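You operate a simulated robot arm through the tools that you are given. There is no shell and no other tool.

You are at the controls of a simulated robot arm. One attempt, no reset.

Task
Gauge the yellow stack under the height dial and set the orange slider to its height.
Fine: leave the foot down on it.

The check looks at the end state, three seconds after you hand in, the way a careful person would. Anything else that was tipped, shoved, dropped, spilled or broken makes it a failure.

Robot
A 7-joint arm with a two-finger gripper, fixed in place. Base frame: the origin is at the foot of the arm, x ahead of it, y to its left, z up. Lengths are in m, angles in rad, forces in N, time in s.
With the tool pointing down near the work surface it reaches from about 0.34 to 0.72 m from the base axis. Its first joint turns from -1.152 to 1.152 rad. Payload 2.45 kg.
Tool frame: the origin (TCP) lies between the finger pads and is the grasp point; the fingertips stand 0.026 m ahead of it; z points along the fingers, y is the line along which they close. The gripper opens to 0.096 m. The gripper's body begins 0.069 m behind the TCP.
Orientation is that of the tool frame in the base frame, as a unit quaternion [x, y, z, w]. With the fingers straight down and closing along the base's y, the tool's x points along the base's -x, its y along +y and its z along -z.

Tools
- The arm moves only by the tool send_rows. Its argument "increments" is one flat list of numbers, 6 for each row, row after row: the shift along the tool's x, y, z in m, then the turn, a rotation vector about the tool's x, y, z in rad. In form: [x, y, z, wx, wy, wz, x, y, z, wx, wy, wz, ...]. A call has 1 to 20 rows; each row is the pose to reach, as a shift and turn from the pose commanded when the call began, along the tool's axes at that moment. "grip" is the closure, from 0 (fully open) to 1 (shut), set as the call begins (left out, the last holds). A row lasts 0.2 s, in which the tool goes at most 0.05 m and 0.15 rad; a call with a longer step from one row to the next is refused whole, and so is a gripper value outside its range. Where a pose cannot be reached the arm comes as near as it can. A force on the tool above 90 N (or 10 N above the force at the start of the call, whichever is more), or a blocked arm, ends the call early, and 0.2 s more pass. The fingers move at their own pace and stop on an object; they squeeze with about 22 N. The grip force told is the motor's: it shows also when the fingers shut on nothing. Time passes only in rows, and 0.2 s behind the last, so rows that repeat a pose let the fingers close. It gives the time, the measured TCP pose, the force on the tool (base axes), the opening and the grip force at its end, in the units of the frame above (readings bear some noise), with the torque about the TCP (base axes, N m) and any sound that the robot's microphone picked up.
- Cameras (640 x 400 px; columns grow to the right, rows downward): "scene" is fixed at [0.1684, -0.3966, 1.4252]; the picture's right is [0.74, -0.68, 0.00], its down [-0.39, -0.42, -0.82] and it looks along [0.55, 0.60, -0.57] (base axes); focal length 312 px, centre (320, 200). "wrist" rides on the gripper at [0.082, 0.003, -0.098] in the tool frame; the picture's right is [-0.04, 1.00, 0.00], its down [-0.73, -0.03, -0.68] and it looks along [-0.68, -0.03, 0.73] (tool axes); focal length 256 px, centre (320, 200). There is no depth. A picture from a camera that has moved, and an enlarged one, comes with that camera's place and axes in the base frame and with its lens.
- snapshot(camera): a new picture of that camera. It takes no simulated time.
- inspect(camera, box): a new picture of the part [left, top, right, bottom] of that camera's present view, enlarged. It takes no simulated time.
- hand_in(): hands the job in; it is judged then, once.

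Nothing tells you positions but the pictures and the camera data. Unless the task says otherwise, let go and move clear before handing in.

The tools are called after "Call:" by a JSON object that holds its "api" and its "payload". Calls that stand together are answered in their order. send_rows: Moves the arm, as the interface text tells. Its arguments: {"type":"object","properties":{"increments":{"type":"array","items":{"type":"number"}},"grip":{"type":"number"}},"required":["increments"]} The other tools are called the same way: snapshot (camera) takes a picture; inspect (camera, box) takes an enlarged picture of a part of a camera's view; hand_in () hands the job in.

At the start:

```text
clock: 0.0
ee_pos: [0.3364, -0.1544, 1.2353]
tcp_rot: [0.0, 1.0, -0.001, -0.001]
contact_force: [0.2, 0.0, -0.5]
ft_torque: [0.0, -0.01, 0.01]
opening: 0.0958
finger_force: 0.1
```

scene: 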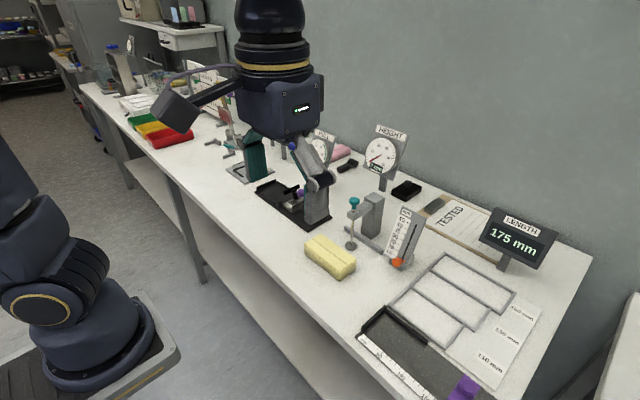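
wrist: 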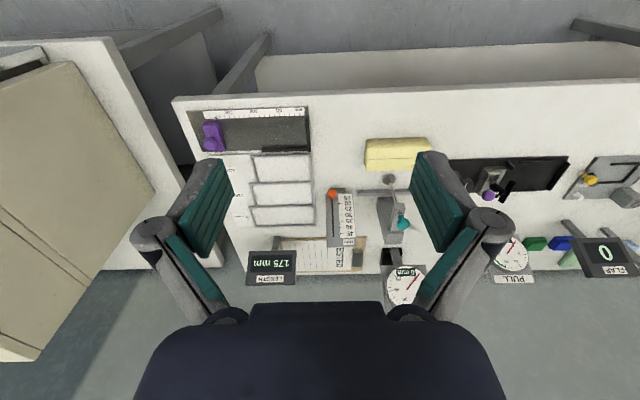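

I see a bench with several gauges; the yellow stack lies in front of a height gauge with a teal knob, an inclined scale with an orange slider, and a HEIGHT dial. I'll look closer before moving.

Call:
{"api": "inspect", "payload": {"camera": "scene", "box": [290, 110, 450, 290]}}

Call:
{"api": "inspect", "payload": {"camera": "scene", "box": [360, 115, 420, 175]}}

Call:
{"api": "inspect", "payload": {"camera": "wrist", "box": [310, 120, 450, 320]}}

Call:
{"api": "inspect", "payload": {"camera": "scene", "box": [370, 195, 440, 275]}}

```text
2.22 times, centred on (370, 200) of scene
camera zoom: at [0.1684, -0.3966, 1.4252], right [0.74, -0.68, 0.0], down [-0.39, -0.42, -0.82], along [0.55, 0.6, -0.57], focal length 694 px, centre (209, 200)
```

zoom: 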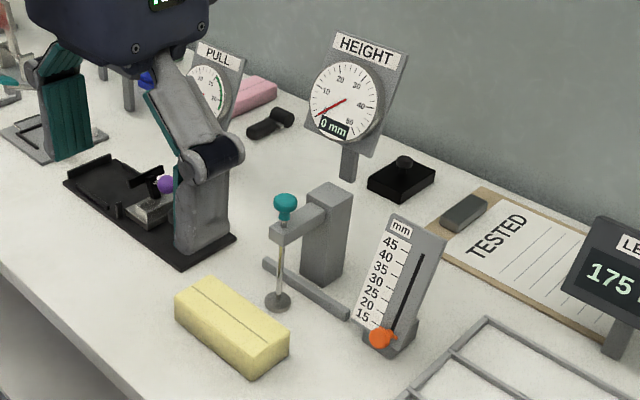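

```text
6.67 times, centred on (390, 145) of scene
camera zoom: at [0.1684, -0.3966, 1.4252], right [0.74, -0.68, 0.0], down [-0.39, -0.42, -0.82], along [0.55, 0.6, -0.57], focal length 2083 px, centre (-147, 567)
```

zoom: 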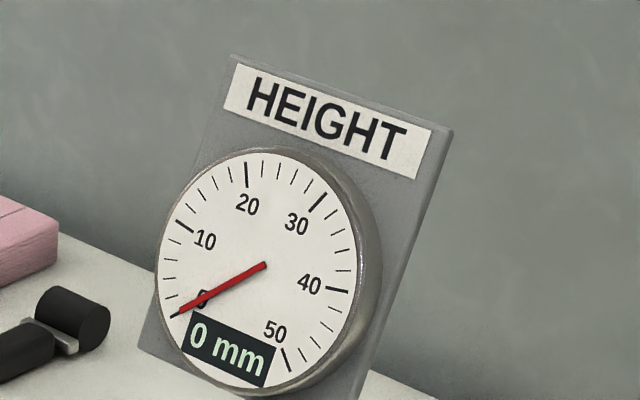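

```text
2.00 times, centred on (380, 220) of wrist
camera zoom: at [0.2542, -0.1499, 1.3336], right [0.04, 1.0, 0.0], down [0.73, -0.03, 0.68], along [0.68, -0.03, -0.73], focal length 512 px, centre (200, 160)
```

zoom: 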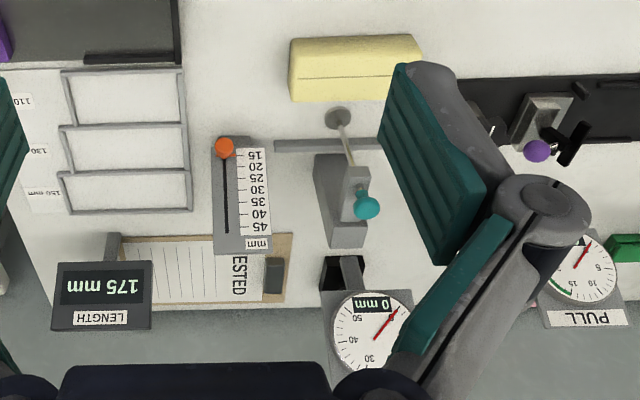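

```text
5.00 times, centred on (405, 235) of scene
camera zoom: at [0.1684, -0.3966, 1.4252], right [0.74, -0.68, 0.0], down [-0.39, -0.42, -0.82], along [0.55, 0.6, -0.57], focal length 1562 px, centre (-105, 25)
```

zoom: 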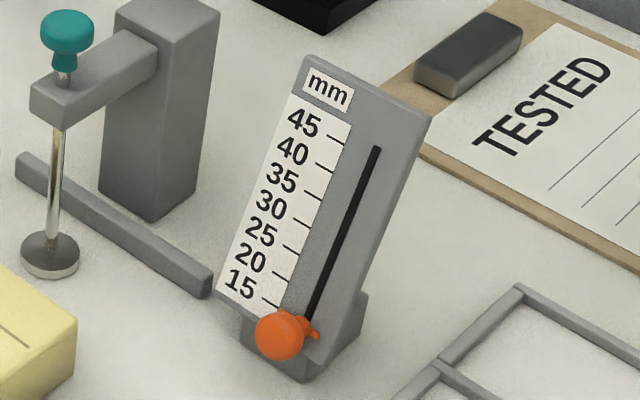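

The foot triangulates to about (0.643, 0.00, 0.848), so the table surface is near z≈0.84. I'll zoom in on the block, knob and slider in both views to locate them better.

Call:
{"api": "inspect", "payload": {"camera": "scene", "box": [295, 190, 395, 290]}}

Call:
{"api": "inspect", "payload": {"camera": "wrist", "box": [350, 130, 440, 250]}}

Call:
{"api": "inspect", "payload": {"camera": "wrist", "box": [310, 175, 380, 260]}}

Call:
{"api": "snapshot", "payload": {"camera": "wrist"}}

```text
4.00 times, centred on (345, 240) of scene
camera zoom: at [0.1684, -0.3966, 1.4252], right [0.74, -0.68, 0.0], down [-0.39, -0.42, -0.82], along [0.55, 0.6, -0.57], focal length 1250 px, centre (220, 40)
```

zoom: 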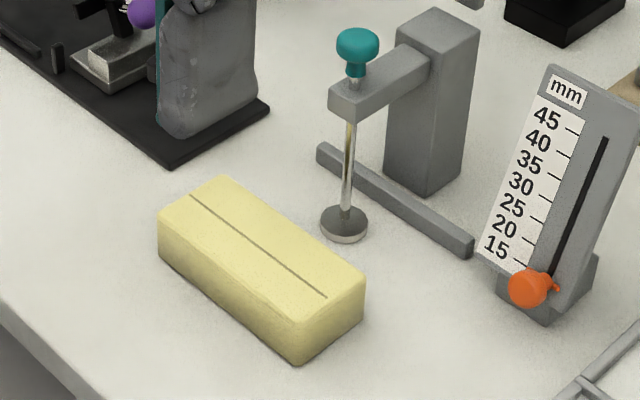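

```text
3.33 times, centred on (395, 190) of wrist
camera zoom: at [0.2542, -0.1499, 1.3336], right [0.04, 1.0, 0.0], down [0.73, -0.03, 0.68], along [0.68, -0.03, -0.73], focal length 853 px, centre (70, 233)
```

zoom: 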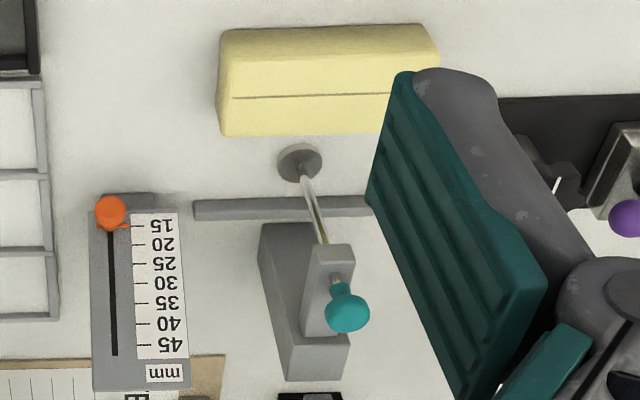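

```text
4.71 times, centred on (345, 218) of wrist
camera zoom: at [0.2542, -0.1499, 1.3336], right [0.04, 1.0, 0.0], down [0.73, -0.03, 0.68], along [0.68, -0.03, -0.73], focal length 1205 px, centre (202, 118)
```

zoom: 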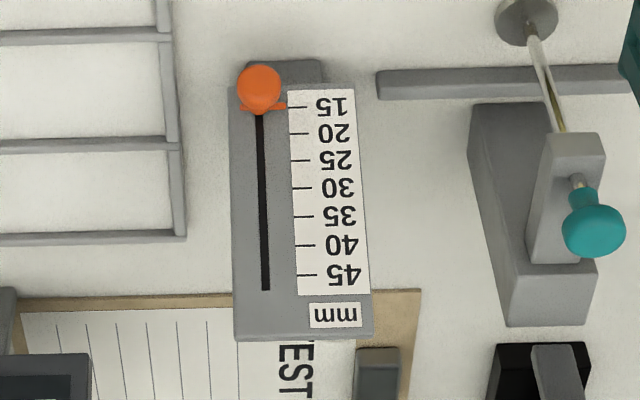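

```text
taken
camera wrist: at [0.2542, -0.1499, 1.3336], right [0.04, 1.0, 0.0], down [0.73, -0.03, 0.68], along [0.68, -0.03, -0.73], focal length 256 px, centre (320, 200)
```

wrist: 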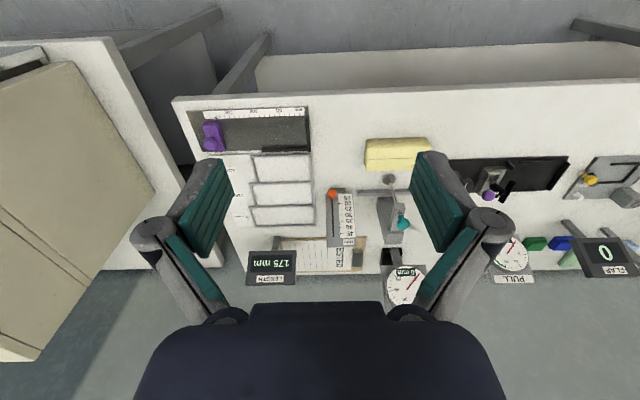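

The teal knob is at about (0.647, 0.00, 0.990). The block spans x 0.541–0.597 and y −0.058–0.069. The fence is at x≈0.68 and the orange slider ball at (0.653, −0.139, 0.884). I'll move to a closer viewpoint in free air to refine these.

Call:
{"api": "send_rows", "payload": {"increments": [-0.02, 0.025, 0.01, 0, 0, 0, -0.045, 0.055, 0.03, 0, 0, 0, -0.07, 0.085, 0.05, 0, 0, 0, -0.095, 0.115, 0.07, 0, 0, 0, -0.12, 0.14, 0.09, 0, 0, 0, -0.1336, 0.1544, 0.105, 0, 0, 0, -0.1336, 0.1544, 0.105, 0, 0, 0], "grip": 0}}

```text
clock: 1.6
ee_pos: [0.4703, 0.001, 1.1306]
tcp_rot: [0.0, 1.0, 0.0, -0.001]
contact_force: [-0.3, -0.2, -0.6]
ft_torque: [-0.02, 0.01, 0.02]
opening: 0.0962
finger_force: 0.0
```

The arm is now at about (0.47, 0.00, 1.13), in front of the gauge. I'll take pictures from here.

Call:
{"api": "snapshot", "payload": {"camera": "wrist"}}

Call:
{"api": "snapshot", "payload": {"camera": "scene"}}

Call:
{"api": "inspect", "payload": {"camera": "wrist", "box": [220, 60, 420, 260]}}

```text
taken
camera wrist: at [0.3877, 0.0052, 1.2282], right [0.04, 1.0, 0.0], down [0.73, -0.03, 0.68], along [0.68, -0.03, -0.73], focal length 256 px, centre (320, 200)
```

wrist: 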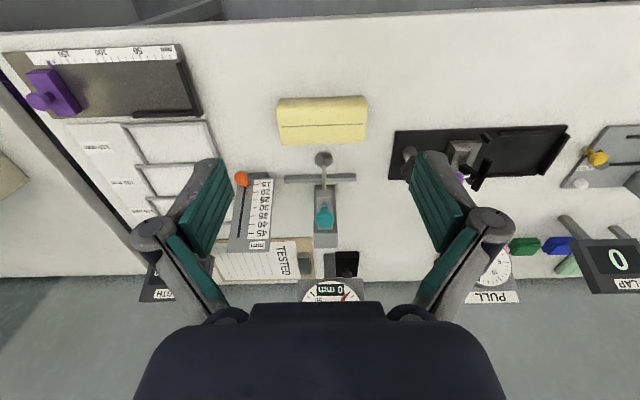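

```text
taken
```

scene: 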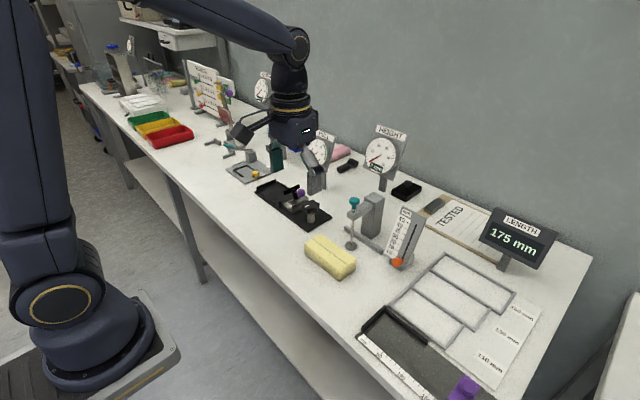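

```text
2.00 times, centred on (320, 160) of wrist
camera zoom: at [0.3877, 0.0052, 1.2282], right [0.04, 1.0, 0.0], down [0.73, -0.03, 0.68], along [0.68, -0.03, -0.73], focal length 512 px, centre (320, 280)
```

zoom: 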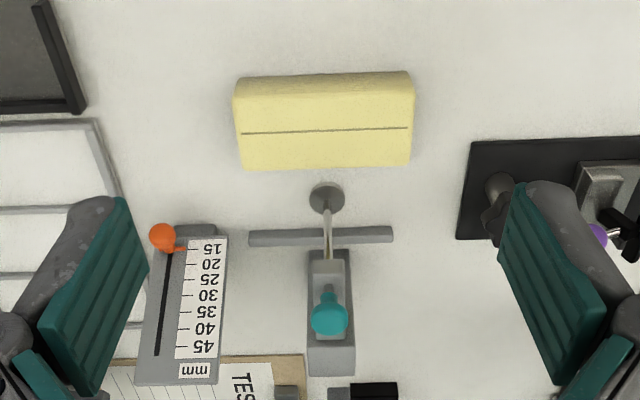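

The knob centre is confirmed at (0.646, 0.000, 0.990) and the foot disc is about 31 mm across. Next I'll move above the knob and lower the open fingers around it, keeping the tips above the bracket.

Call:
{"api": "send_rows", "payload": {"increments": [-0.044, 0, 0.005, 0, 0, 0, -0.088, -0.001, 0.01, 0, 0, 0, -0.132, -0.001, 0.02, 0, 0, 0, -0.1755, -0.001, 0.03, 0, 0, 0, -0.1755, -0.001, 0.03, 0, 0, 0], "grip": 0}}

Call:
{"api": "snapshot", "payload": {"camera": "wrist"}}

Call:
{"api": "inspect", "payload": {"camera": "scene", "box": [270, 90, 450, 290]}}

```text
clock: 2.8
ee_pos: [0.644, -0.0014, 1.1009]
tcp_rot: [0.0, 1.0, 0.0, 0.0]
contact_force: [-0.1, 0.8, 0.2]
ft_torque: [0.02, 0.0, 0.0]
opening: 0.0963
finger_force: 0.1
```

```text
taken
camera wrist: at [0.5627, 0.003, 1.1998], right [0.04, 1.0, 0.0], down [0.73, -0.03, 0.68], along [0.68, -0.03, -0.73], focal length 256 px, centre (320, 200)
```

wrist: 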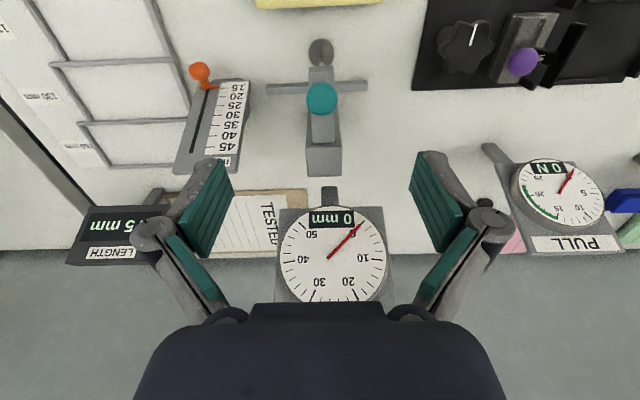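

```text
2.00 times, centred on (360, 190) of scene
camera zoom: at [0.1684, -0.3966, 1.4252], right [0.74, -0.68, 0.0], down [-0.39, -0.42, -0.82], along [0.55, 0.6, -0.57], focal length 625 px, centre (240, 220)
```

zoom: 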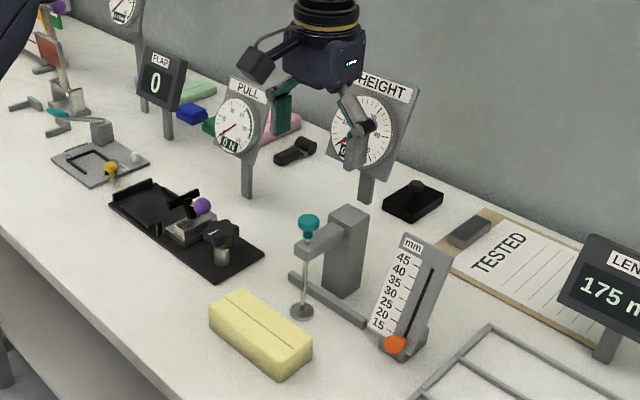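

The knob sits centred at (0.644, 0.001), right between the open fingers, and the dial is about 9 cm behind. I'll descend so the fingertips stop just above the bracket, then close gently.

Call:
{"api": "send_rows", "payload": {"increments": [-0.0005, 0.0015, 0.03, 0, 0, 0, -0.0005, 0.002, 0.06, 0, 0, 0, -0.0005, 0.002, 0.08, 0, 0, 0, -0.0005, 0.002, 0.098, 0, 0, 0, -0.0005, 0.002, 0.098, 0, 0, 0], "grip": 0}}

Call:
{"api": "inspect", "payload": {"camera": "scene", "box": [320, 140, 420, 260]}}

Call:
{"api": "snapshot", "payload": {"camera": "wrist"}}

```text
clock: 4.0
ee_pos: [0.6472, 0.0001, 1.0018]
tcp_rot: [0.0, 1.0, 0.0, 0.0]
contact_force: [-0.2, -0.2, 0.0]
ft_torque: [-0.01, -0.03, 0.01]
opening: 0.0959
finger_force: 0.1
```

```text
3.33 times, centred on (370, 200) of scene
camera zoom: at [0.1684, -0.3966, 1.4252], right [0.74, -0.68, 0.0], down [-0.39, -0.42, -0.82], along [0.55, 0.6, -0.57], focal length 1041 px, centre (153, 200)
```

zoom: 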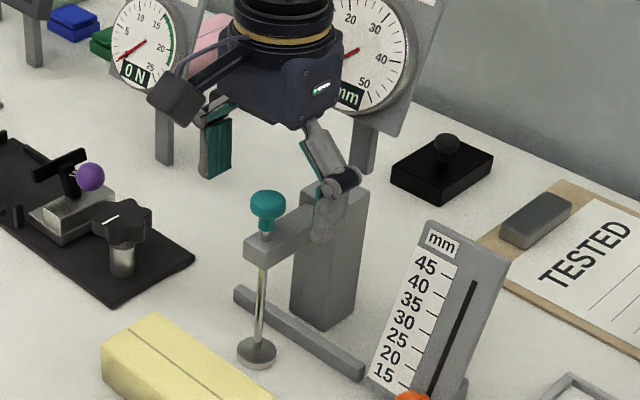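

```text
taken
camera wrist: at [0.564, 0.0053, 1.0994], right [0.04, 1.0, 0.0], down [0.73, -0.03, 0.68], along [0.68, -0.03, -0.73], focal length 256 px, centre (320, 200)
```

wrist: 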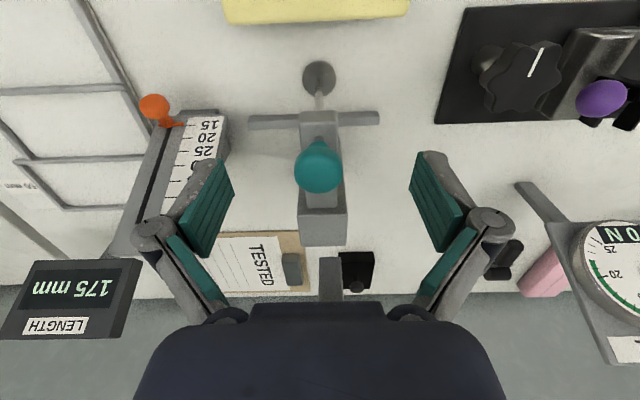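

The knob is between the fingers at the right height. I'll close on it now.

Call:
{"api": "send_rows", "payload": {"increments": [0.002, 0, 0, 0, 0, 0, 0.002, 0, 0, 0, 0, 0, 0.002, 0, 0, 0, 0, 0, 0.002, 0, 0, 0, 0, 0, 0.002, 0, 0, 0, 0, 0, 0.002, 0, 0, 0, 0, 0], "grip": 1}}

Call:
{"api": "inspect", "payload": {"camera": "scene", "box": [320, 140, 420, 260]}}

Call:
{"api": "snapshot", "payload": {"camera": "wrist"}}

```text
clock: 5.4
ee_pos: [0.6425, -0.0, 1.0023]
tcp_rot: [0.0, 1.0, -0.001, 0.0]
contact_force: [-0.1, -3.9, 0.1]
ft_torque: [-0.05, -0.02, 0.01]
opening: 0.0246
finger_force: 45.3
```

```text
3.33 times, centred on (370, 200) of scene
camera zoom: at [0.1683, -0.3967, 1.4251], right [0.74, -0.68, 0.0], down [-0.39, -0.42, -0.82], along [0.55, 0.6, -0.57], focal length 1041 px, centre (153, 200)
```

zoom: 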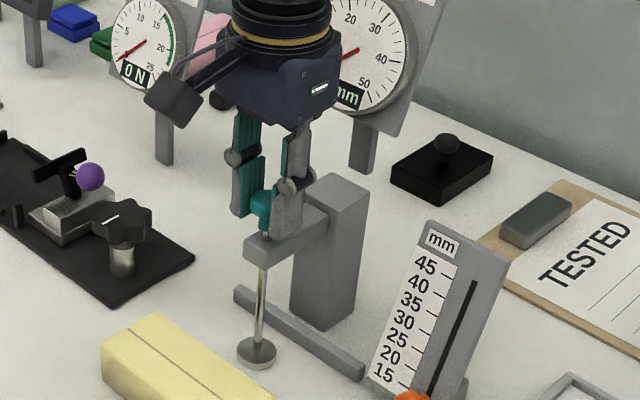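

```text
taken
camera wrist: at [0.5613, 0.0047, 1.1], right [0.04, 1.0, 0.0], down [0.73, -0.03, 0.68], along [0.68, -0.03, -0.73], focal length 256 px, centre (320, 200)
```

wrist: 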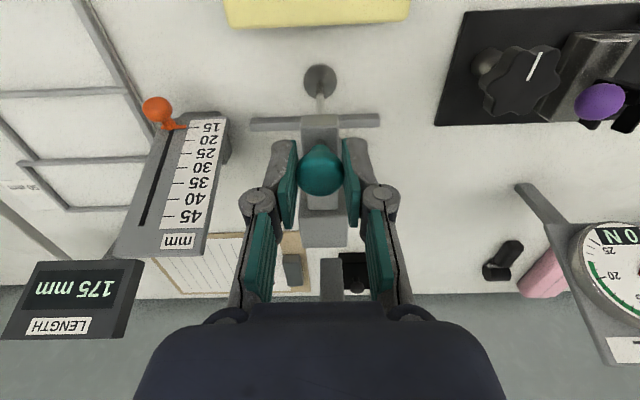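

The fingers hold the knob (opening 24.6 mm). I'll lift it a little and watch the force and the dial.

Call:
{"api": "send_rows", "payload": {"increments": [0, 0, -0.006, 0, 0, 0, 0, 0, -0.012, 0, 0, 0, 0, 0, -0.015, 0, 0, 0, 0, 0, -0.015, 0, 0, 0], "grip": 1}}

Call:
{"api": "inspect", "payload": {"camera": "scene", "box": [320, 120, 430, 260]}}

```text
clock: 6.4
ee_pos: [0.6442, 0.0005, 1.0176]
tcp_rot: [-0.001, 1.0, 0.0, 0.0]
contact_force: [-0.7, -2.4, 0.4]
ft_torque: [-0.01, 0.2, -0.03]
opening: 0.0248
finger_force: 45.2
```

```text
2.86 times, centred on (375, 190) of scene
camera zoom: at [0.1684, -0.3966, 1.4251], right [0.74, -0.68, 0.0], down [-0.39, -0.42, -0.82], along [0.55, 0.6, -0.57], focal length 893 px, centre (163, 229)
```

zoom: 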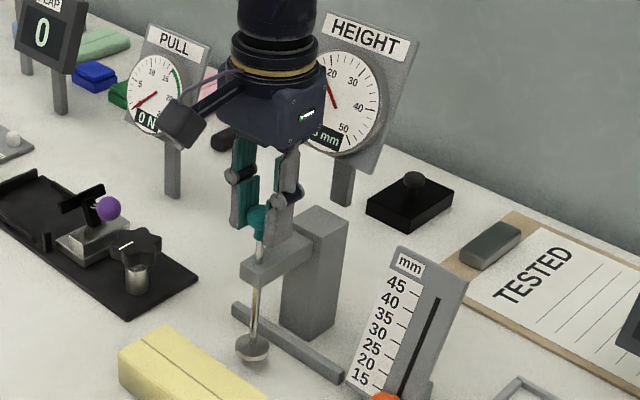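

The plunger lifts freely and the dial follows. To learn whether it stays up when released, I'll lower it to about 4 mm and let go there first, so any drop is trivial.

Call:
{"api": "send_rows", "payload": {"increments": [0, 0, 0.006, 0, 0, 0, 0, 0, 0.011, 0, 0, 0, 0, 0, 0.011, 0, 0, 0], "grip": 1}}

Call:
{"api": "send_rows", "payload": {"increments": [0, 0, 0, 0, 0, 0, 0, 0, 0, 0, 0, 0, 0, 0, 0, 0, 0, 0, 0, 0, 0, 0, 0, 0], "grip": 0.5}}

Call:
{"api": "inspect", "payload": {"camera": "scene", "box": [320, 120, 430, 260]}}

Call:
{"api": "snapshot", "payload": {"camera": "wrist"}}

```text
clock: 7.2
ee_pos: [0.6434, -0.0001, 1.007]
tcp_rot: [0.0, 1.0, -0.001, 0.001]
contact_force: [4.6, -7.6, -0.7]
ft_torque: [-0.08, -0.35, -0.03]
opening: 0.0243
finger_force: 44.9
```

```text
clock: 8.2
ee_pos: [0.6442, 0.0017, 1.0059]
tcp_rot: [0.0, 1.0, 0.0, 0.0]
contact_force: [0.1, 0.1, 0.2]
ft_torque: [0.0, -0.03, 0.02]
opening: 0.0481
finger_force: 0.0
```

```text
2.86 times, centred on (375, 190) of scene
camera zoom: at [0.1684, -0.3966, 1.4252], right [0.74, -0.68, 0.0], down [-0.39, -0.42, -0.82], along [0.55, 0.6, -0.57], focal length 893 px, centre (163, 229)
```

zoom: 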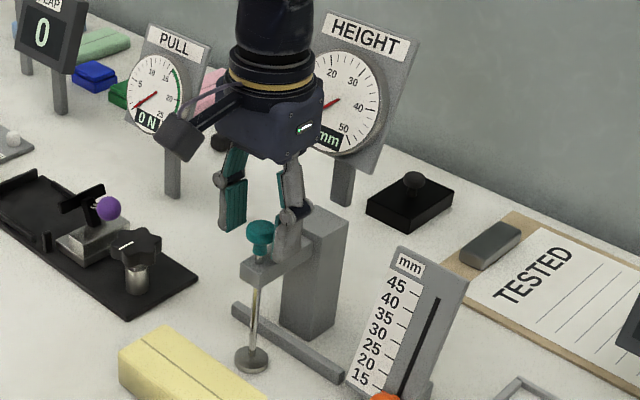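

```text
taken
camera wrist: at [0.5608, 0.0055, 1.1044], right [0.04, 1.0, 0.0], down [0.73, -0.03, 0.68], along [0.68, -0.03, -0.73], focal length 256 px, centre (320, 200)
```

wrist: 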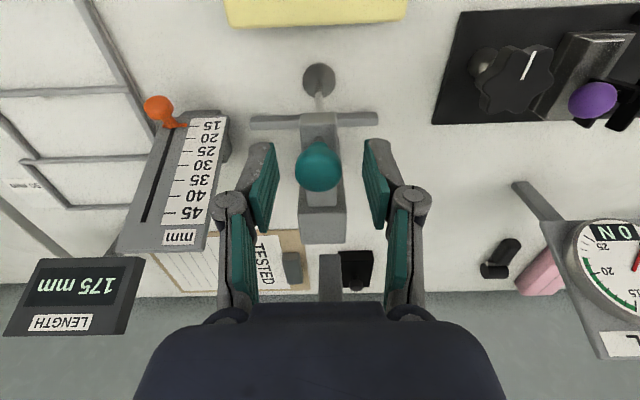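

I need to know whether it stayed at 4 mm or dropped back, so I'll zoom in on the dial and foot.

Call:
{"api": "inspect", "payload": {"camera": "scene", "box": [365, 125, 415, 180]}}

Call:
{"api": "inspect", "payload": {"camera": "scene", "box": [330, 185, 380, 260]}}

```text
7.27 times, centred on (390, 152) of scene
camera zoom: at [0.1684, -0.3966, 1.4252], right [0.74, -0.68, 0.0], down [-0.39, -0.42, -0.82], along [0.55, 0.6, -0.57], focal length 2272 px, centre (-189, 546)
```

zoom: 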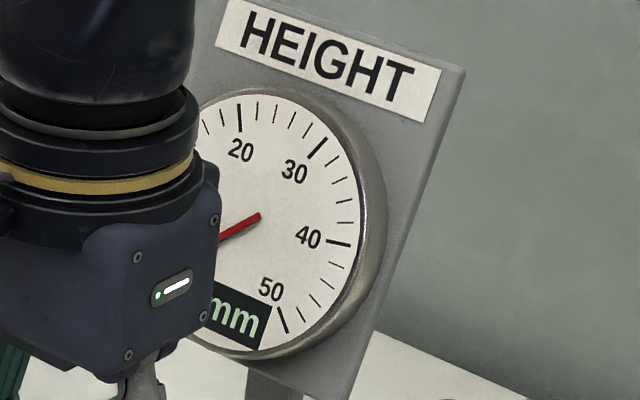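

```text
5.33 times, centred on (355, 222) of scene
camera zoom: at [0.1684, -0.3966, 1.4252], right [0.74, -0.68, 0.0], down [-0.39, -0.42, -0.82], along [0.55, 0.6, -0.57], focal length 1666 px, centre (133, 80)
```

zoom: 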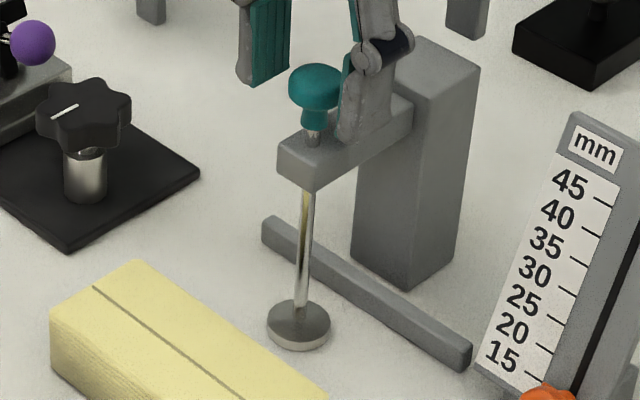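

The needle is back on 0, so the plunger drops under its own weight when released. It may have a catch near the top of its travel, so I'll re-grip and raise it in stages, listening and watching the force.

Call:
{"api": "send_rows", "payload": {"increments": [0, -0.001, 0.004, 0, 0, 0, 0, -0.001, 0.004, 0, 0, 0, 0, -0.001, 0.004, 0, 0, 0, 0, -0.001, 0.004, 0, 0, 0], "grip": 1}}

Call:
{"api": "send_rows", "payload": {"increments": [0, 0, -0.008, 0, 0, 0, 0, 0, -0.016, 0, 0, 0, 0, 0, -0.024, 0, 0, 0, 0, 0, -0.032, 0, 0, 0, 0, 0, -0.038, 0, 0, 0, 0, 0, -0.038, 0, 0, 0], "grip": 1}}

Call:
{"api": "inspect", "payload": {"camera": "scene", "box": [320, 120, 430, 260]}}

```text
clock: 9.2
ee_pos: [0.6442, -0.0011, 1.0015]
tcp_rot: [0.0, 1.0, 0.001, 0.0]
contact_force: [0.1, 0.8, 2.6]
ft_torque: [-0.04, -0.05, 0.03]
opening: 0.0246
finger_force: 44.8
```

```text
clock: 10.6
ee_pos: [0.6425, 0.0004, 1.0411]
tcp_rot: [0.0, 1.0, 0.0, 0.0]
contact_force: [0.2, 1.0, -1.5]
ft_torque: [0.05, 0.08, 0.03]
opening: 0.0241
finger_force: 45.0
```

```text
2.86 times, centred on (375, 190) of scene
camera zoom: at [0.1684, -0.3966, 1.4252], right [0.74, -0.68, 0.0], down [-0.39, -0.42, -0.82], along [0.55, 0.6, -0.57], focal length 893 px, centre (163, 229)
```

zoom: 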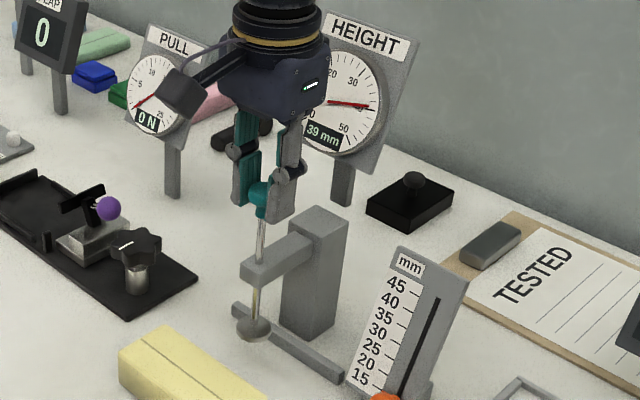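

It reads 39 mm while held. I'll keep raising in small steps to find the end of travel and any catch.

Call:
{"api": "send_rows", "payload": {"increments": [0, 0, -0.004, 0, 0, 0, 0, 0, -0.008, 0, 0, 0, 0, 0, -0.011, 0, 0, 0, 0, 0, -0.011, 0, 0, 0], "grip": 1}}

Call:
{"api": "inspect", "payload": {"camera": "scene", "box": [320, 120, 430, 260]}}

Call:
{"api": "snapshot", "payload": {"camera": "wrist"}}

```text
clock: 11.6
ee_pos: [0.644, 0.0, 1.0518]
tcp_rot: [0.0, 1.0, 0.0, 0.001]
contact_force: [3.8, 2.1, -1.1]
ft_torque: [0.04, -0.2, -0.01]
opening: 0.0245
finger_force: 45.4
```

```text
2.86 times, centred on (375, 190) of scene
camera zoom: at [0.1685, -0.3965, 1.4252], right [0.74, -0.68, 0.0], down [-0.39, -0.42, -0.82], along [0.55, 0.6, -0.57], focal length 893 px, centre (163, 229)
```

zoom: 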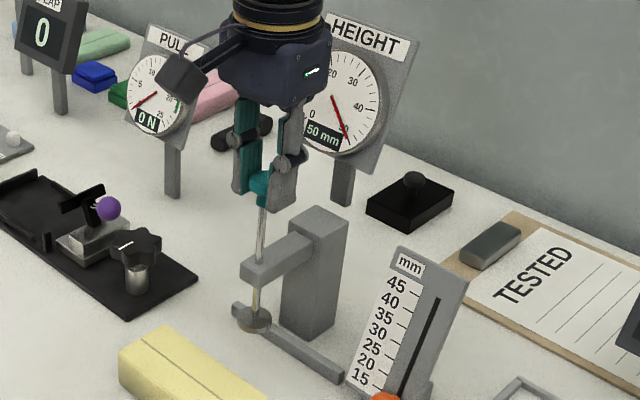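

```text
taken
camera wrist: at [0.5614, 0.0045, 1.1494], right [0.04, 1.0, 0.0], down [0.73, -0.03, 0.68], along [0.68, -0.03, -0.73], focal length 256 px, centre (320, 200)
```

wrist: 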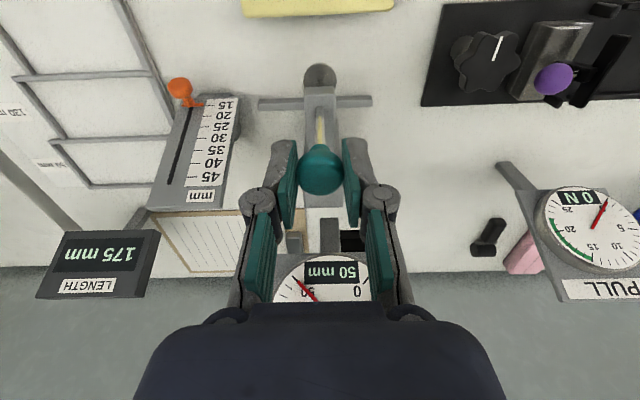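

It reads 50 mm with no resistance yet. I'll go up a few millimetres more in small steps to feel for the stop.

Call:
{"api": "send_rows", "payload": {"increments": [0, 0, -0.002, 0, 0, 0, 0, 0, -0.004, 0, 0, 0, 0, 0, -0.005, 0, 0, 0, 0, 0, -0.005, 0, 0, 0], "grip": 1}}

Call:
{"api": "snapshot", "payload": {"camera": "wrist"}}

```text
clock: 12.6
ee_pos: [0.6432, 0.0005, 1.057]
tcp_rot: [0.0, 1.0, 0.0, 0.0]
contact_force: [-0.6, 3.2, 1.2]
ft_torque: [0.02, 0.26, -0.01]
opening: 0.0243
finger_force: 44.5
```

```text
taken
camera wrist: at [0.5616, 0.0046, 1.1547], right [0.04, 1.0, 0.0], down [0.73, -0.03, 0.68], along [0.68, -0.03, -0.73], focal length 256 px, centre (320, 200)
```

wrist: 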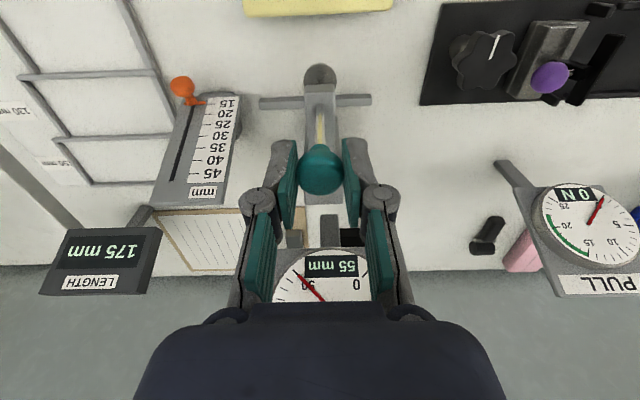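

It reads 55 mm and still moves freely. I'll continue in small steps.

Call:
{"api": "send_rows", "payload": {"increments": [0, 0, -0.002, 0, 0, 0, 0, 0, -0.004, 0, 0, 0, 0, 0, -0.006, 0, 0, 0, 0, 0, -0.006, 0, 0, 0], "grip": 1}}

Call:
{"api": "inspect", "payload": {"camera": "wrist", "box": [220, 40, 420, 310]}}

```text
clock: 13.6
ee_pos: [0.6444, 0.0006, 1.059]
tcp_rot: [0.0, 1.0, 0.0, -0.002]
contact_force: [6.4, 1.5, -33.3]
ft_torque: [0.03, -0.65, 0.02]
opening: 0.0245
finger_force: 44.9
```

```text
1.48 times, centred on (320, 175) of wrist
camera zoom: at [0.5621, 0.0046, 1.1579], right [0.04, 1.0, 0.0], down [0.74, -0.03, 0.68], along [0.67, -0.03, -0.74], focal length 379 px, centre (320, 237)
```

zoom: 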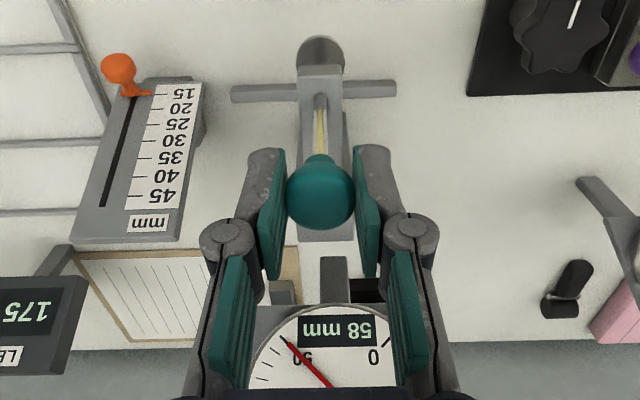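

The upper stop is at about 58 mm (33 N of pull), with no click heard. I'll relax it, come down to about 12 mm, and release for the shortest possible time to see how fast the plunger falls.

Call:
{"api": "send_rows", "payload": {"increments": [0, 0, 0.01, 0, 0, 0, 0, 0, 0.022, 0, 0, 0, 0, 0, 0.036, 0, 0, 0, 0, 0, 0.05, 0, 0, 0, 0, 0, 0.05, 0, 0, 0], "grip": 1}}

Call:
{"api": "inspect", "payload": {"camera": "scene", "box": [320, 120, 430, 260]}}

Call:
{"api": "send_rows", "payload": {"increments": [0, 0, 0, 0, 0, 0], "grip": 0.65}}

Call:
{"api": "inspect", "payload": {"camera": "scene", "box": [320, 120, 430, 260]}}

```text
clock: 14.8
ee_pos: [0.6433, -0.0008, 1.0122]
tcp_rot: [0.0, 1.0, 0.0, -0.001]
contact_force: [-8.2, 4.0, -0.7]
ft_torque: [0.08, 0.05, 0.03]
opening: 0.0245
finger_force: 44.8
```

```text
2.86 times, centred on (375, 190) of scene
camera zoom: at [0.1681, -0.3964, 1.4252], right [0.74, -0.68, 0.0], down [-0.39, -0.42, -0.82], along [0.55, 0.6, -0.57], focal length 893 px, centre (163, 229)
```

zoom: 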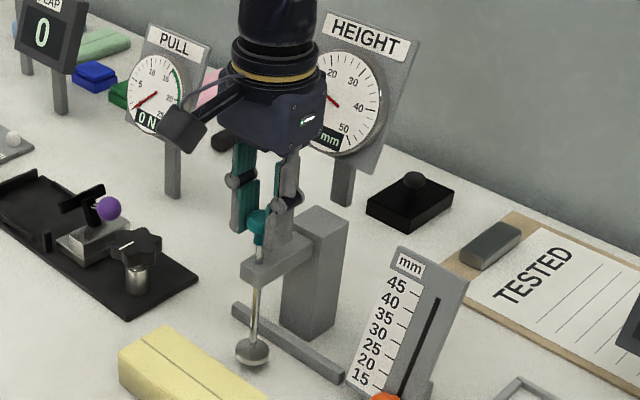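

```text
clock: 15.2
ee_pos: [0.6433, -0.0014, 1.0124]
tcp_rot: [0.0, 1.0, -0.001, 0.001]
contact_force: [0.0, 0.0, -0.2]
ft_torque: [-0.01, 0.0, 0.02]
opening: 0.0335
finger_force: 0.0
```

```text
2.86 times, centred on (375, 190) of scene
camera zoom: at [0.1684, -0.3966, 1.4252], right [0.74, -0.68, 0.0], down [-0.39, -0.42, -0.82], along [0.55, 0.6, -0.57], focal length 893 px, centre (163, 229)
```

zoom: 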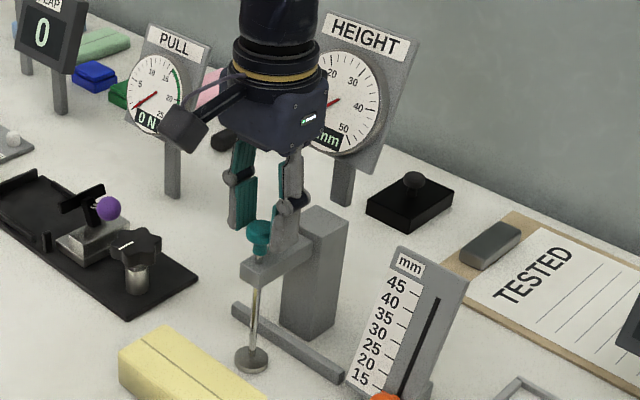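

It dropped 12 mm in under 0.4 s, so there is no slow descent. The travel runs 8 mm past the dial's 50 mm, which suggests a parking catch at the top. I'll re-grip, raise to the stop at 58 mm, and release there with the fingers still caging the knob.

Call:
{"api": "send_rows", "payload": {"increments": [0, 0.001, 0.006, 0, 0, 0, 0, 0.001, 0.011, 0, 0, 0, 0, 0.001, 0.011, 0, 0, 0], "grip": 0.6}}

Call:
{"api": "send_rows", "payload": {"increments": [0, 0, 0, 0, 0, 0, 0, 0, 0, 0, 0, 0, 0, 0, 0, 0, 0, 0], "grip": 1}}

Call:
{"api": "send_rows", "payload": {"increments": [0, 0, -0.012, 0, 0, 0, 0, 0, -0.024, 0, 0, 0, 0, 0, -0.036, 0, 0, 0, 0, 0, -0.048, 0, 0, 0, 0, 0, -0.054, 0, 0, 0, 0, 0, -0.057, 0, 0, 0, 0, 0, -0.059, 0, 0, 0, 0, 0, -0.059, 0, 0, 0], "grip": 1}}

Call:
{"api": "inspect", "payload": {"camera": "wrist", "box": [220, 40, 420, 310]}}

```text
clock: 16.0
ee_pos: [0.6439, 0.0007, 1.0018]
tcp_rot: [-0.001, 1.0, 0.0, 0.0]
contact_force: [-0.2, 0.4, 0.6]
ft_torque: [0.01, -0.01, 0.02]
opening: 0.0386
finger_force: 0.1
```

```text
clock: 16.8
ee_pos: [0.6437, -0.001, 0.9998]
tcp_rot: [0.0, 1.0, 0.0, 0.0]
contact_force: [-0.4, -3.9, -0.3]
ft_torque: [-0.06, 0.0, -0.06]
opening: 0.0244
finger_force: 45.1
```

```text
clock: 18.6
ee_pos: [0.6452, -0.0004, 1.0581]
tcp_rot: [0.0, 1.0, 0.0, -0.001]
contact_force: [10.7, -12.8, -23.6]
ft_torque: [-0.19, -0.68, 0.01]
opening: 0.0247
finger_force: 45.1
```

```text
1.48 times, centred on (320, 175) of wrist
camera zoom: at [0.5625, 0.0048, 1.157], right [0.04, 1.0, 0.0], down [0.74, -0.03, 0.68], along [0.68, -0.03, -0.74], focal length 379 px, centre (320, 237)
```

zoom: 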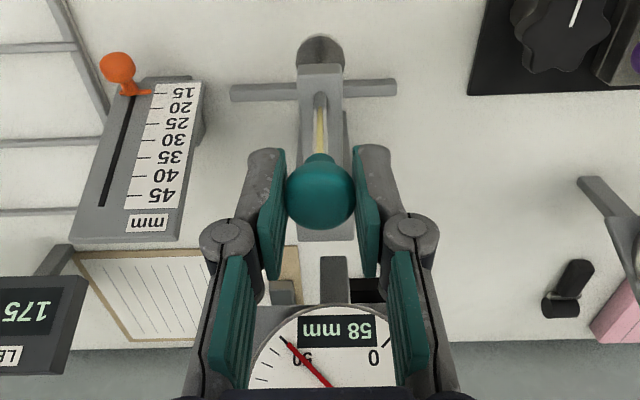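

It's at the top stop, reading 58 mm. I'll ease off slightly and open just a little, so the fingers still surround the knob.

Call:
{"api": "send_rows", "payload": {"increments": [0, 0, 0.0012, 0, 0, 0, 0, 0, 0.0012, 0, 0, 0], "grip": 1}}

Call:
{"api": "send_rows", "payload": {"increments": [0, 0, 0, 0, 0, 0, 0, 0, 0, 0, 0, 0], "grip": 0.66}}

Call:
{"api": "inspect", "payload": {"camera": "wrist", "box": [220, 40, 420, 310]}}

Call:
{"api": "inspect", "payload": {"camera": "scene", "box": [320, 120, 430, 260]}}

```text
clock: 19.2
ee_pos: [0.6438, 0.0012, 1.0596]
tcp_rot: [0.0, 1.0, 0.0, -0.001]
contact_force: [11.4, -13.7, -22.2]
ft_torque: [-0.15, 0.15, 0.02]
opening: 0.0246
finger_force: 44.8
```

```text
clock: 19.8
ee_pos: [0.6445, 0.0022, 1.0607]
tcp_rot: [-0.002, 1.0, 0.001, 0.001]
contact_force: [0.6, 0.2, 0.9]
ft_torque: [0.0, 0.01, -0.02]
opening: 0.0328
finger_force: 0.1
```

```text
1.48 times, centred on (320, 175) of wrist
camera zoom: at [0.5618, 0.0061, 1.1583], right [0.04, 1.0, 0.0], down [0.73, -0.03, 0.68], along [0.68, -0.03, -0.73], focal length 379 px, centre (320, 237)
```

zoom: 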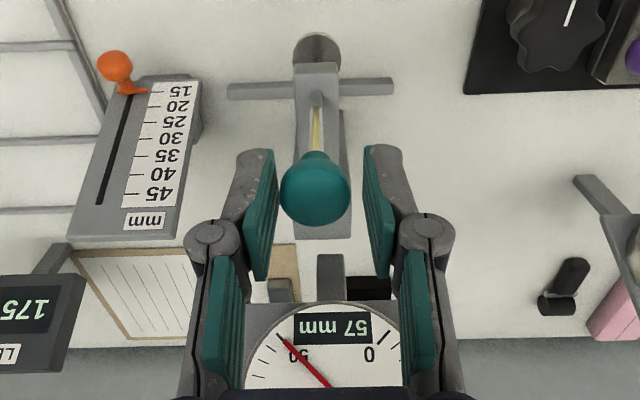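

```text
2.86 times, centred on (375, 190) of scene
camera zoom: at [0.1684, -0.3966, 1.4252], right [0.74, -0.68, 0.0], down [-0.39, -0.42, -0.82], along [0.55, 0.6, -0.57], focal length 893 px, centre (163, 229)
```

zoom: 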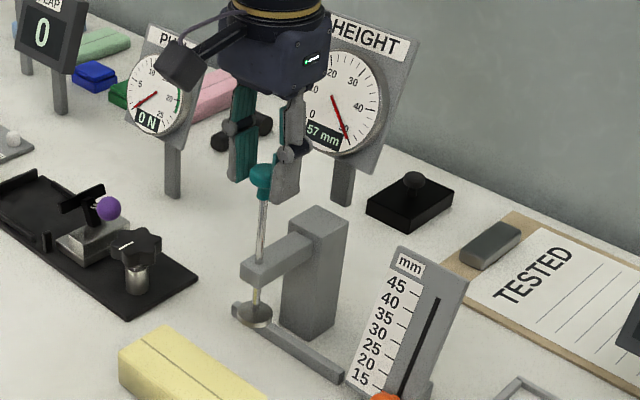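

It parks at 57 mm, so there is a catch at the top and the plunger stays up on its own. Now I'll open fully, rise clear of the knob, and back off toward the robot.

Call:
{"api": "send_rows", "payload": {"increments": [0, -0.001, 0, 0, 0, 0, 0, -0.001, 0, 0, 0, 0, 0, -0.001, 0, 0, 0, 0, 0, -0.001, 0, 0, 0, 0], "grip": 0}}

Call:
{"api": "send_rows", "payload": {"increments": [0, 0, -0.025, 0, 0, 0, 0, 0, -0.05, 0, 0, 0, 0, 0, -0.07, 0, 0, 0, 0.04, 0, -0.07, 0, 0, 0, 0.08, 0, -0.07, 0, 0, 0, 0.12, 0, -0.07, 0, 0, 0, 0.16, 0, -0.07, 0, 0, 0, 0.18, 0, -0.07, 0, 0, 0, 0.18, 0, -0.07, 0, 0, 0], "grip": 0}}

Call:
{"api": "snapshot", "payload": {"camera": "wrist"}}

Call:
{"api": "inspect", "payload": {"camera": "scene", "box": [300, 120, 440, 290]}}

```text
clock: 20.8
ee_pos: [0.6428, 0.0001, 1.0582]
tcp_rot: [0.001, 1.0, 0.0, 0.0]
contact_force: [-0.4, 0.4, 0.4]
ft_torque: [-0.01, 0.0, 0.0]
opening: 0.096
finger_force: 0.0
```

```text
clock: 22.8
ee_pos: [0.4635, -0.0001, 1.1283]
tcp_rot: [0.001, 1.0, 0.0, 0.0]
contact_force: [-0.3, -0.1, -0.1]
ft_torque: [0.0, -0.03, 0.01]
opening: 0.0961
finger_force: 0.1
```

```text
taken
camera wrist: at [0.3805, 0.0048, 1.2268], right [0.04, 1.0, 0.0], down [0.73, -0.03, 0.68], along [0.68, -0.03, -0.73], focal length 256 px, centre (320, 200)
```

wrist: 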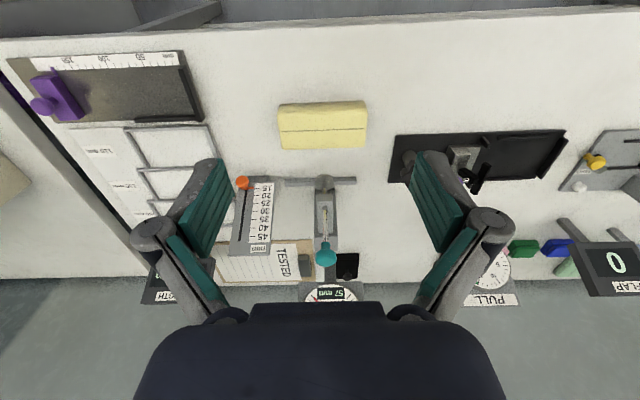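

```text
2.35 times, centred on (370, 205) of scene
camera zoom: at [0.1683, -0.3966, 1.4252], right [0.74, -0.68, 0.0], down [-0.39, -0.42, -0.82], along [0.55, 0.6, -0.57], focal length 735 px, centre (202, 188)
```

zoom: 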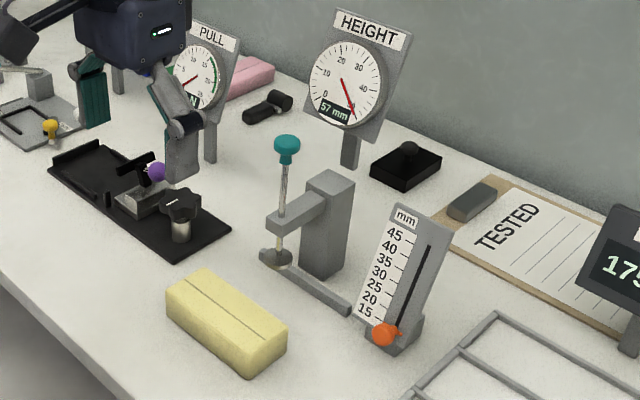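

The plunger stays parked at 57 mm with its foot well above the block height. I'll measure the block and fence more precisely before pushing.

Call:
{"api": "inspect", "payload": {"camera": "wrist", "box": [260, 90, 390, 200]}}

Call:
{"api": "inspect", "payload": {"camera": "scene", "box": [295, 220, 375, 290]}}

```text
3.64 times, centred on (325, 145) of wrist
camera zoom: at [0.3805, 0.0048, 1.2268], right [0.04, 1.0, 0.0], down [0.73, -0.03, 0.68], along [0.68, -0.03, -0.73], focal length 931 px, centre (302, 400)
```

zoom: 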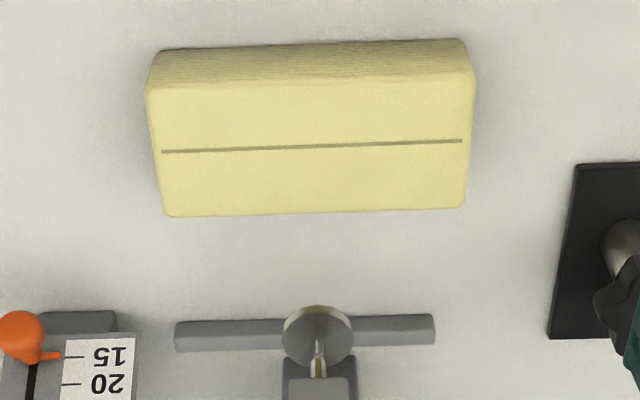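

```text
5.71 times, centred on (335, 255) of scene
camera zoom: at [0.1683, -0.3966, 1.4252], right [0.74, -0.68, 0.0], down [-0.39, -0.42, -0.82], along [0.55, 0.6, -0.57], focal length 1785 px, centre (234, -114)
```

zoom: 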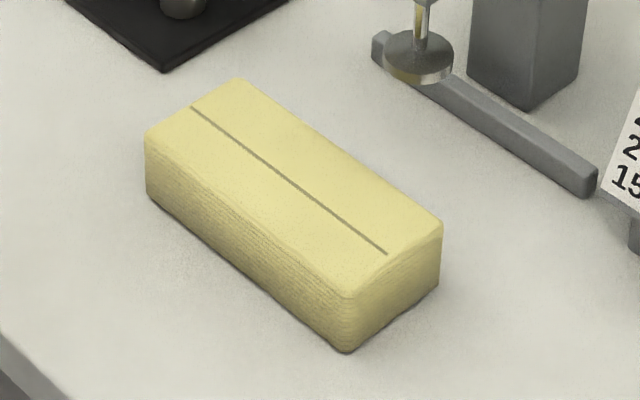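

The block spans x 0.538–0.598 and y ±0.065, and the fence face is at x≈0.673. Pushed to the fence, the block's centre ends up right under the foot at x≈0.643. I'll tilt the tool about 25° forward, so the hand stays clear of the raised knob, and go behind the block.

Call:
{"api": "send_rows", "payload": {"increments": [-0.004, 0, 0.035, 0, -0.0873, 0, -0.008, 0, 0.07, 0, -0.1745, 0, -0.012, 0, 0.105, 0, -0.2618, 0, -0.016, 0, 0.14, 0, -0.349, 0, -0.0205, 0, 0.178, 0, -0.4363, 0, -0.0205, 0, 0.178, 0, -0.4363, 0], "grip": 0}}

Call:
{"api": "snapshot", "payload": {"camera": "wrist"}}

Call:
{"api": "snapshot", "payload": {"camera": "scene"}}

```text
clock: 24.2
ee_pos: [0.4833, -0.0006, 0.9502]
tcp_rot: [-0.001, 0.976, 0.0, 0.216]
contact_force: [0.3, -0.1, 0.7]
ft_torque: [0.0, 0.01, -0.02]
opening: 0.0961
finger_force: 0.1
```

```text
taken
camera wrist: at [0.3671, 0.0049, 1.0042], right [0.04, 1.0, 0.02], down [0.38, -0.03, 0.93], along [0.93, -0.03, -0.38], focal length 256 px, centre (320, 200)
```

wrist: 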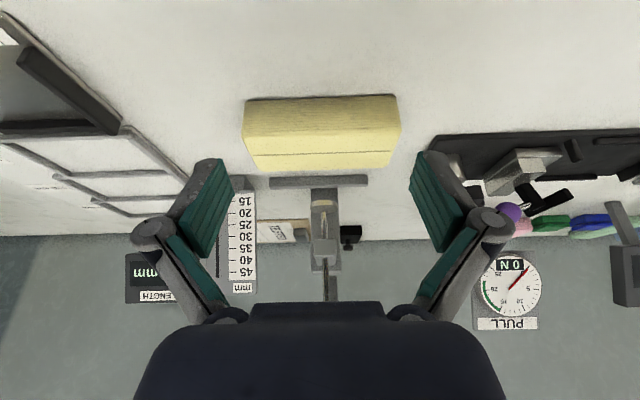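

```text
taken
```

scene: 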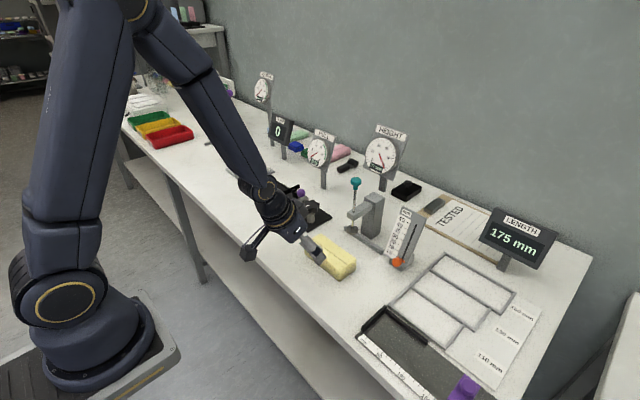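

The tilted tool is at (0.483, 0, 0.950), with both fingers lined up behind the block's near face. I'll lower to mid-height of the block.

Call:
{"api": "send_rows", "payload": {"increments": [0.0103, 0, 0.0221, 0, 0, 0, 0.0206, 0, 0.0441, 0, 0, 0, 0.0266, 0, 0.057, 0, 0, 0, 0.0308, 0, 0.0661, 0, 0, 0, 0.0308, 0, 0.0661, 0, 0, 0], "grip": 0}}

Call:
{"api": "inspect", "payload": {"camera": "scene", "box": [240, 180, 400, 290]}}

Call:
{"api": "snapshot", "payload": {"camera": "wrist"}}

```text
clock: 25.4
ee_pos: [0.4839, -0.0013, 0.8768]
tcp_rot: [0.0, 0.976, 0.0, 0.217]
contact_force: [0.0, -0.6, -0.8]
ft_torque: [0.02, 0.03, 0.02]
opening: 0.0961
finger_force: 0.0
```

```text
3.64 times, centred on (320, 235) of scene
camera zoom: at [0.1684, -0.3966, 1.4252], right [0.74, -0.68, 0.0], down [-0.39, -0.42, -0.82], along [0.55, 0.6, -0.57], focal length 1136 px, centre (320, 73)
```

zoom: 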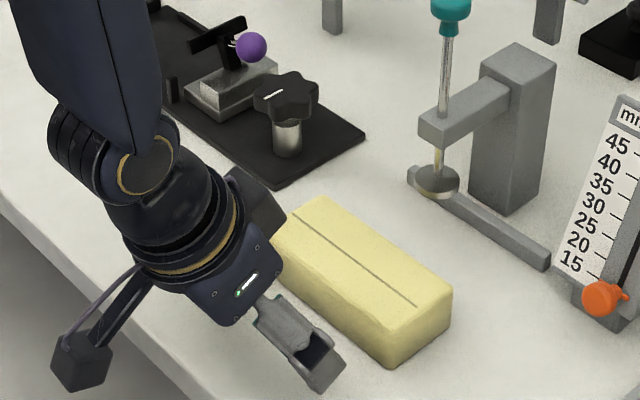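

```text
taken
camera wrist: at [0.3687, 0.0035, 0.9313], right [0.04, 1.0, 0.02], down [0.38, -0.03, 0.93], along [0.93, -0.03, -0.38], focal length 256 px, centre (320, 200)
```

wrist: 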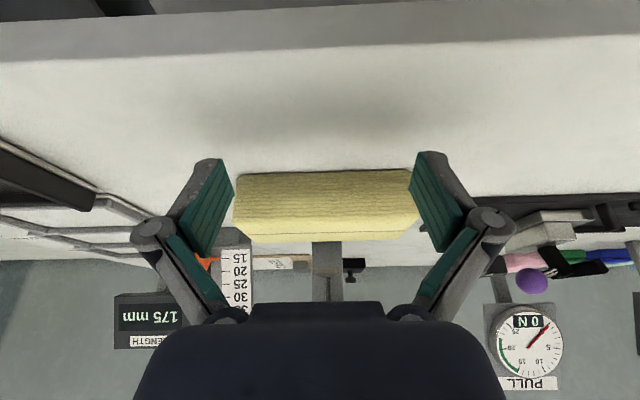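

The fingers straddle the block's rear face evenly, with the tips just above the table. I'll push forward gently most of the way first.

Call:
{"api": "send_rows", "payload": {"increments": [-0.0136, 0.001, 0.00634, 0, 0, 0, -0.0272, 0.001, 0.01268, 0, 0, 0, -0.0372, 0.001, 0.01733, 0, 0, 0, -0.0462, 0.001, 0.02155, 0, 0, 0, -0.0553, 0.001, 0.02578, 0, 0, 0, -0.0644, 0.001, 0.03, 0, 0, 0, -0.0734, 0.001, 0.03423, 0, 0, 0, -0.0816, 0.001, 0.03803, 0, 0, 0, -0.0816, 0.001, 0.03803, 0, 0, 0], "grip": 0}}

Call:
{"api": "inspect", "payload": {"camera": "scene", "box": [270, 160, 430, 290]}}

Call:
{"api": "snapshot", "payload": {"camera": "wrist"}}

```text
clock: 27.4
ee_pos: [0.574, 0.0023, 0.8784]
tcp_rot: [0.0, 0.976, 0.0, 0.217]
contact_force: [1.0, -0.2, 0.2]
ft_torque: [-0.02, -0.01, 0.0]
opening: 0.0962
finger_force: 0.0
```

```text
3.08 times, centred on (350, 225) of scene
camera zoom: at [0.1684, -0.3966, 1.4252], right [0.74, -0.68, 0.0], down [-0.39, -0.42, -0.82], along [0.55, 0.6, -0.57], focal length 961 px, centre (228, 123)
```

zoom: 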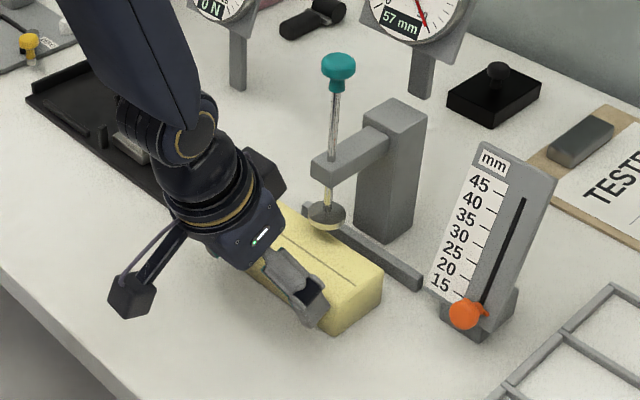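

```text
taken
camera wrist: at [0.4581, 0.0067, 0.9326], right [0.04, 1.0, 0.02], down [0.38, -0.03, 0.93], along [0.93, -0.03, -0.38], focal length 256 px, centre (320, 200)
```

wrist: 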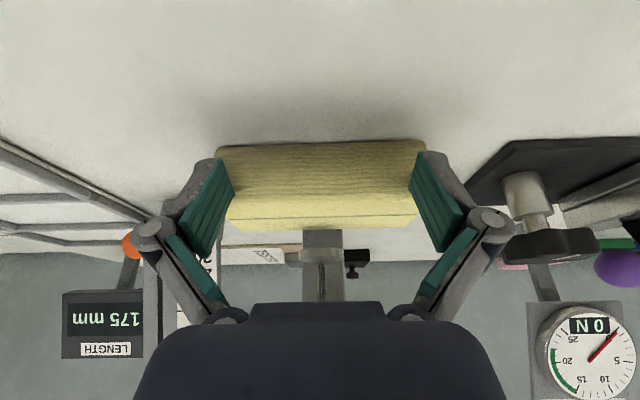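

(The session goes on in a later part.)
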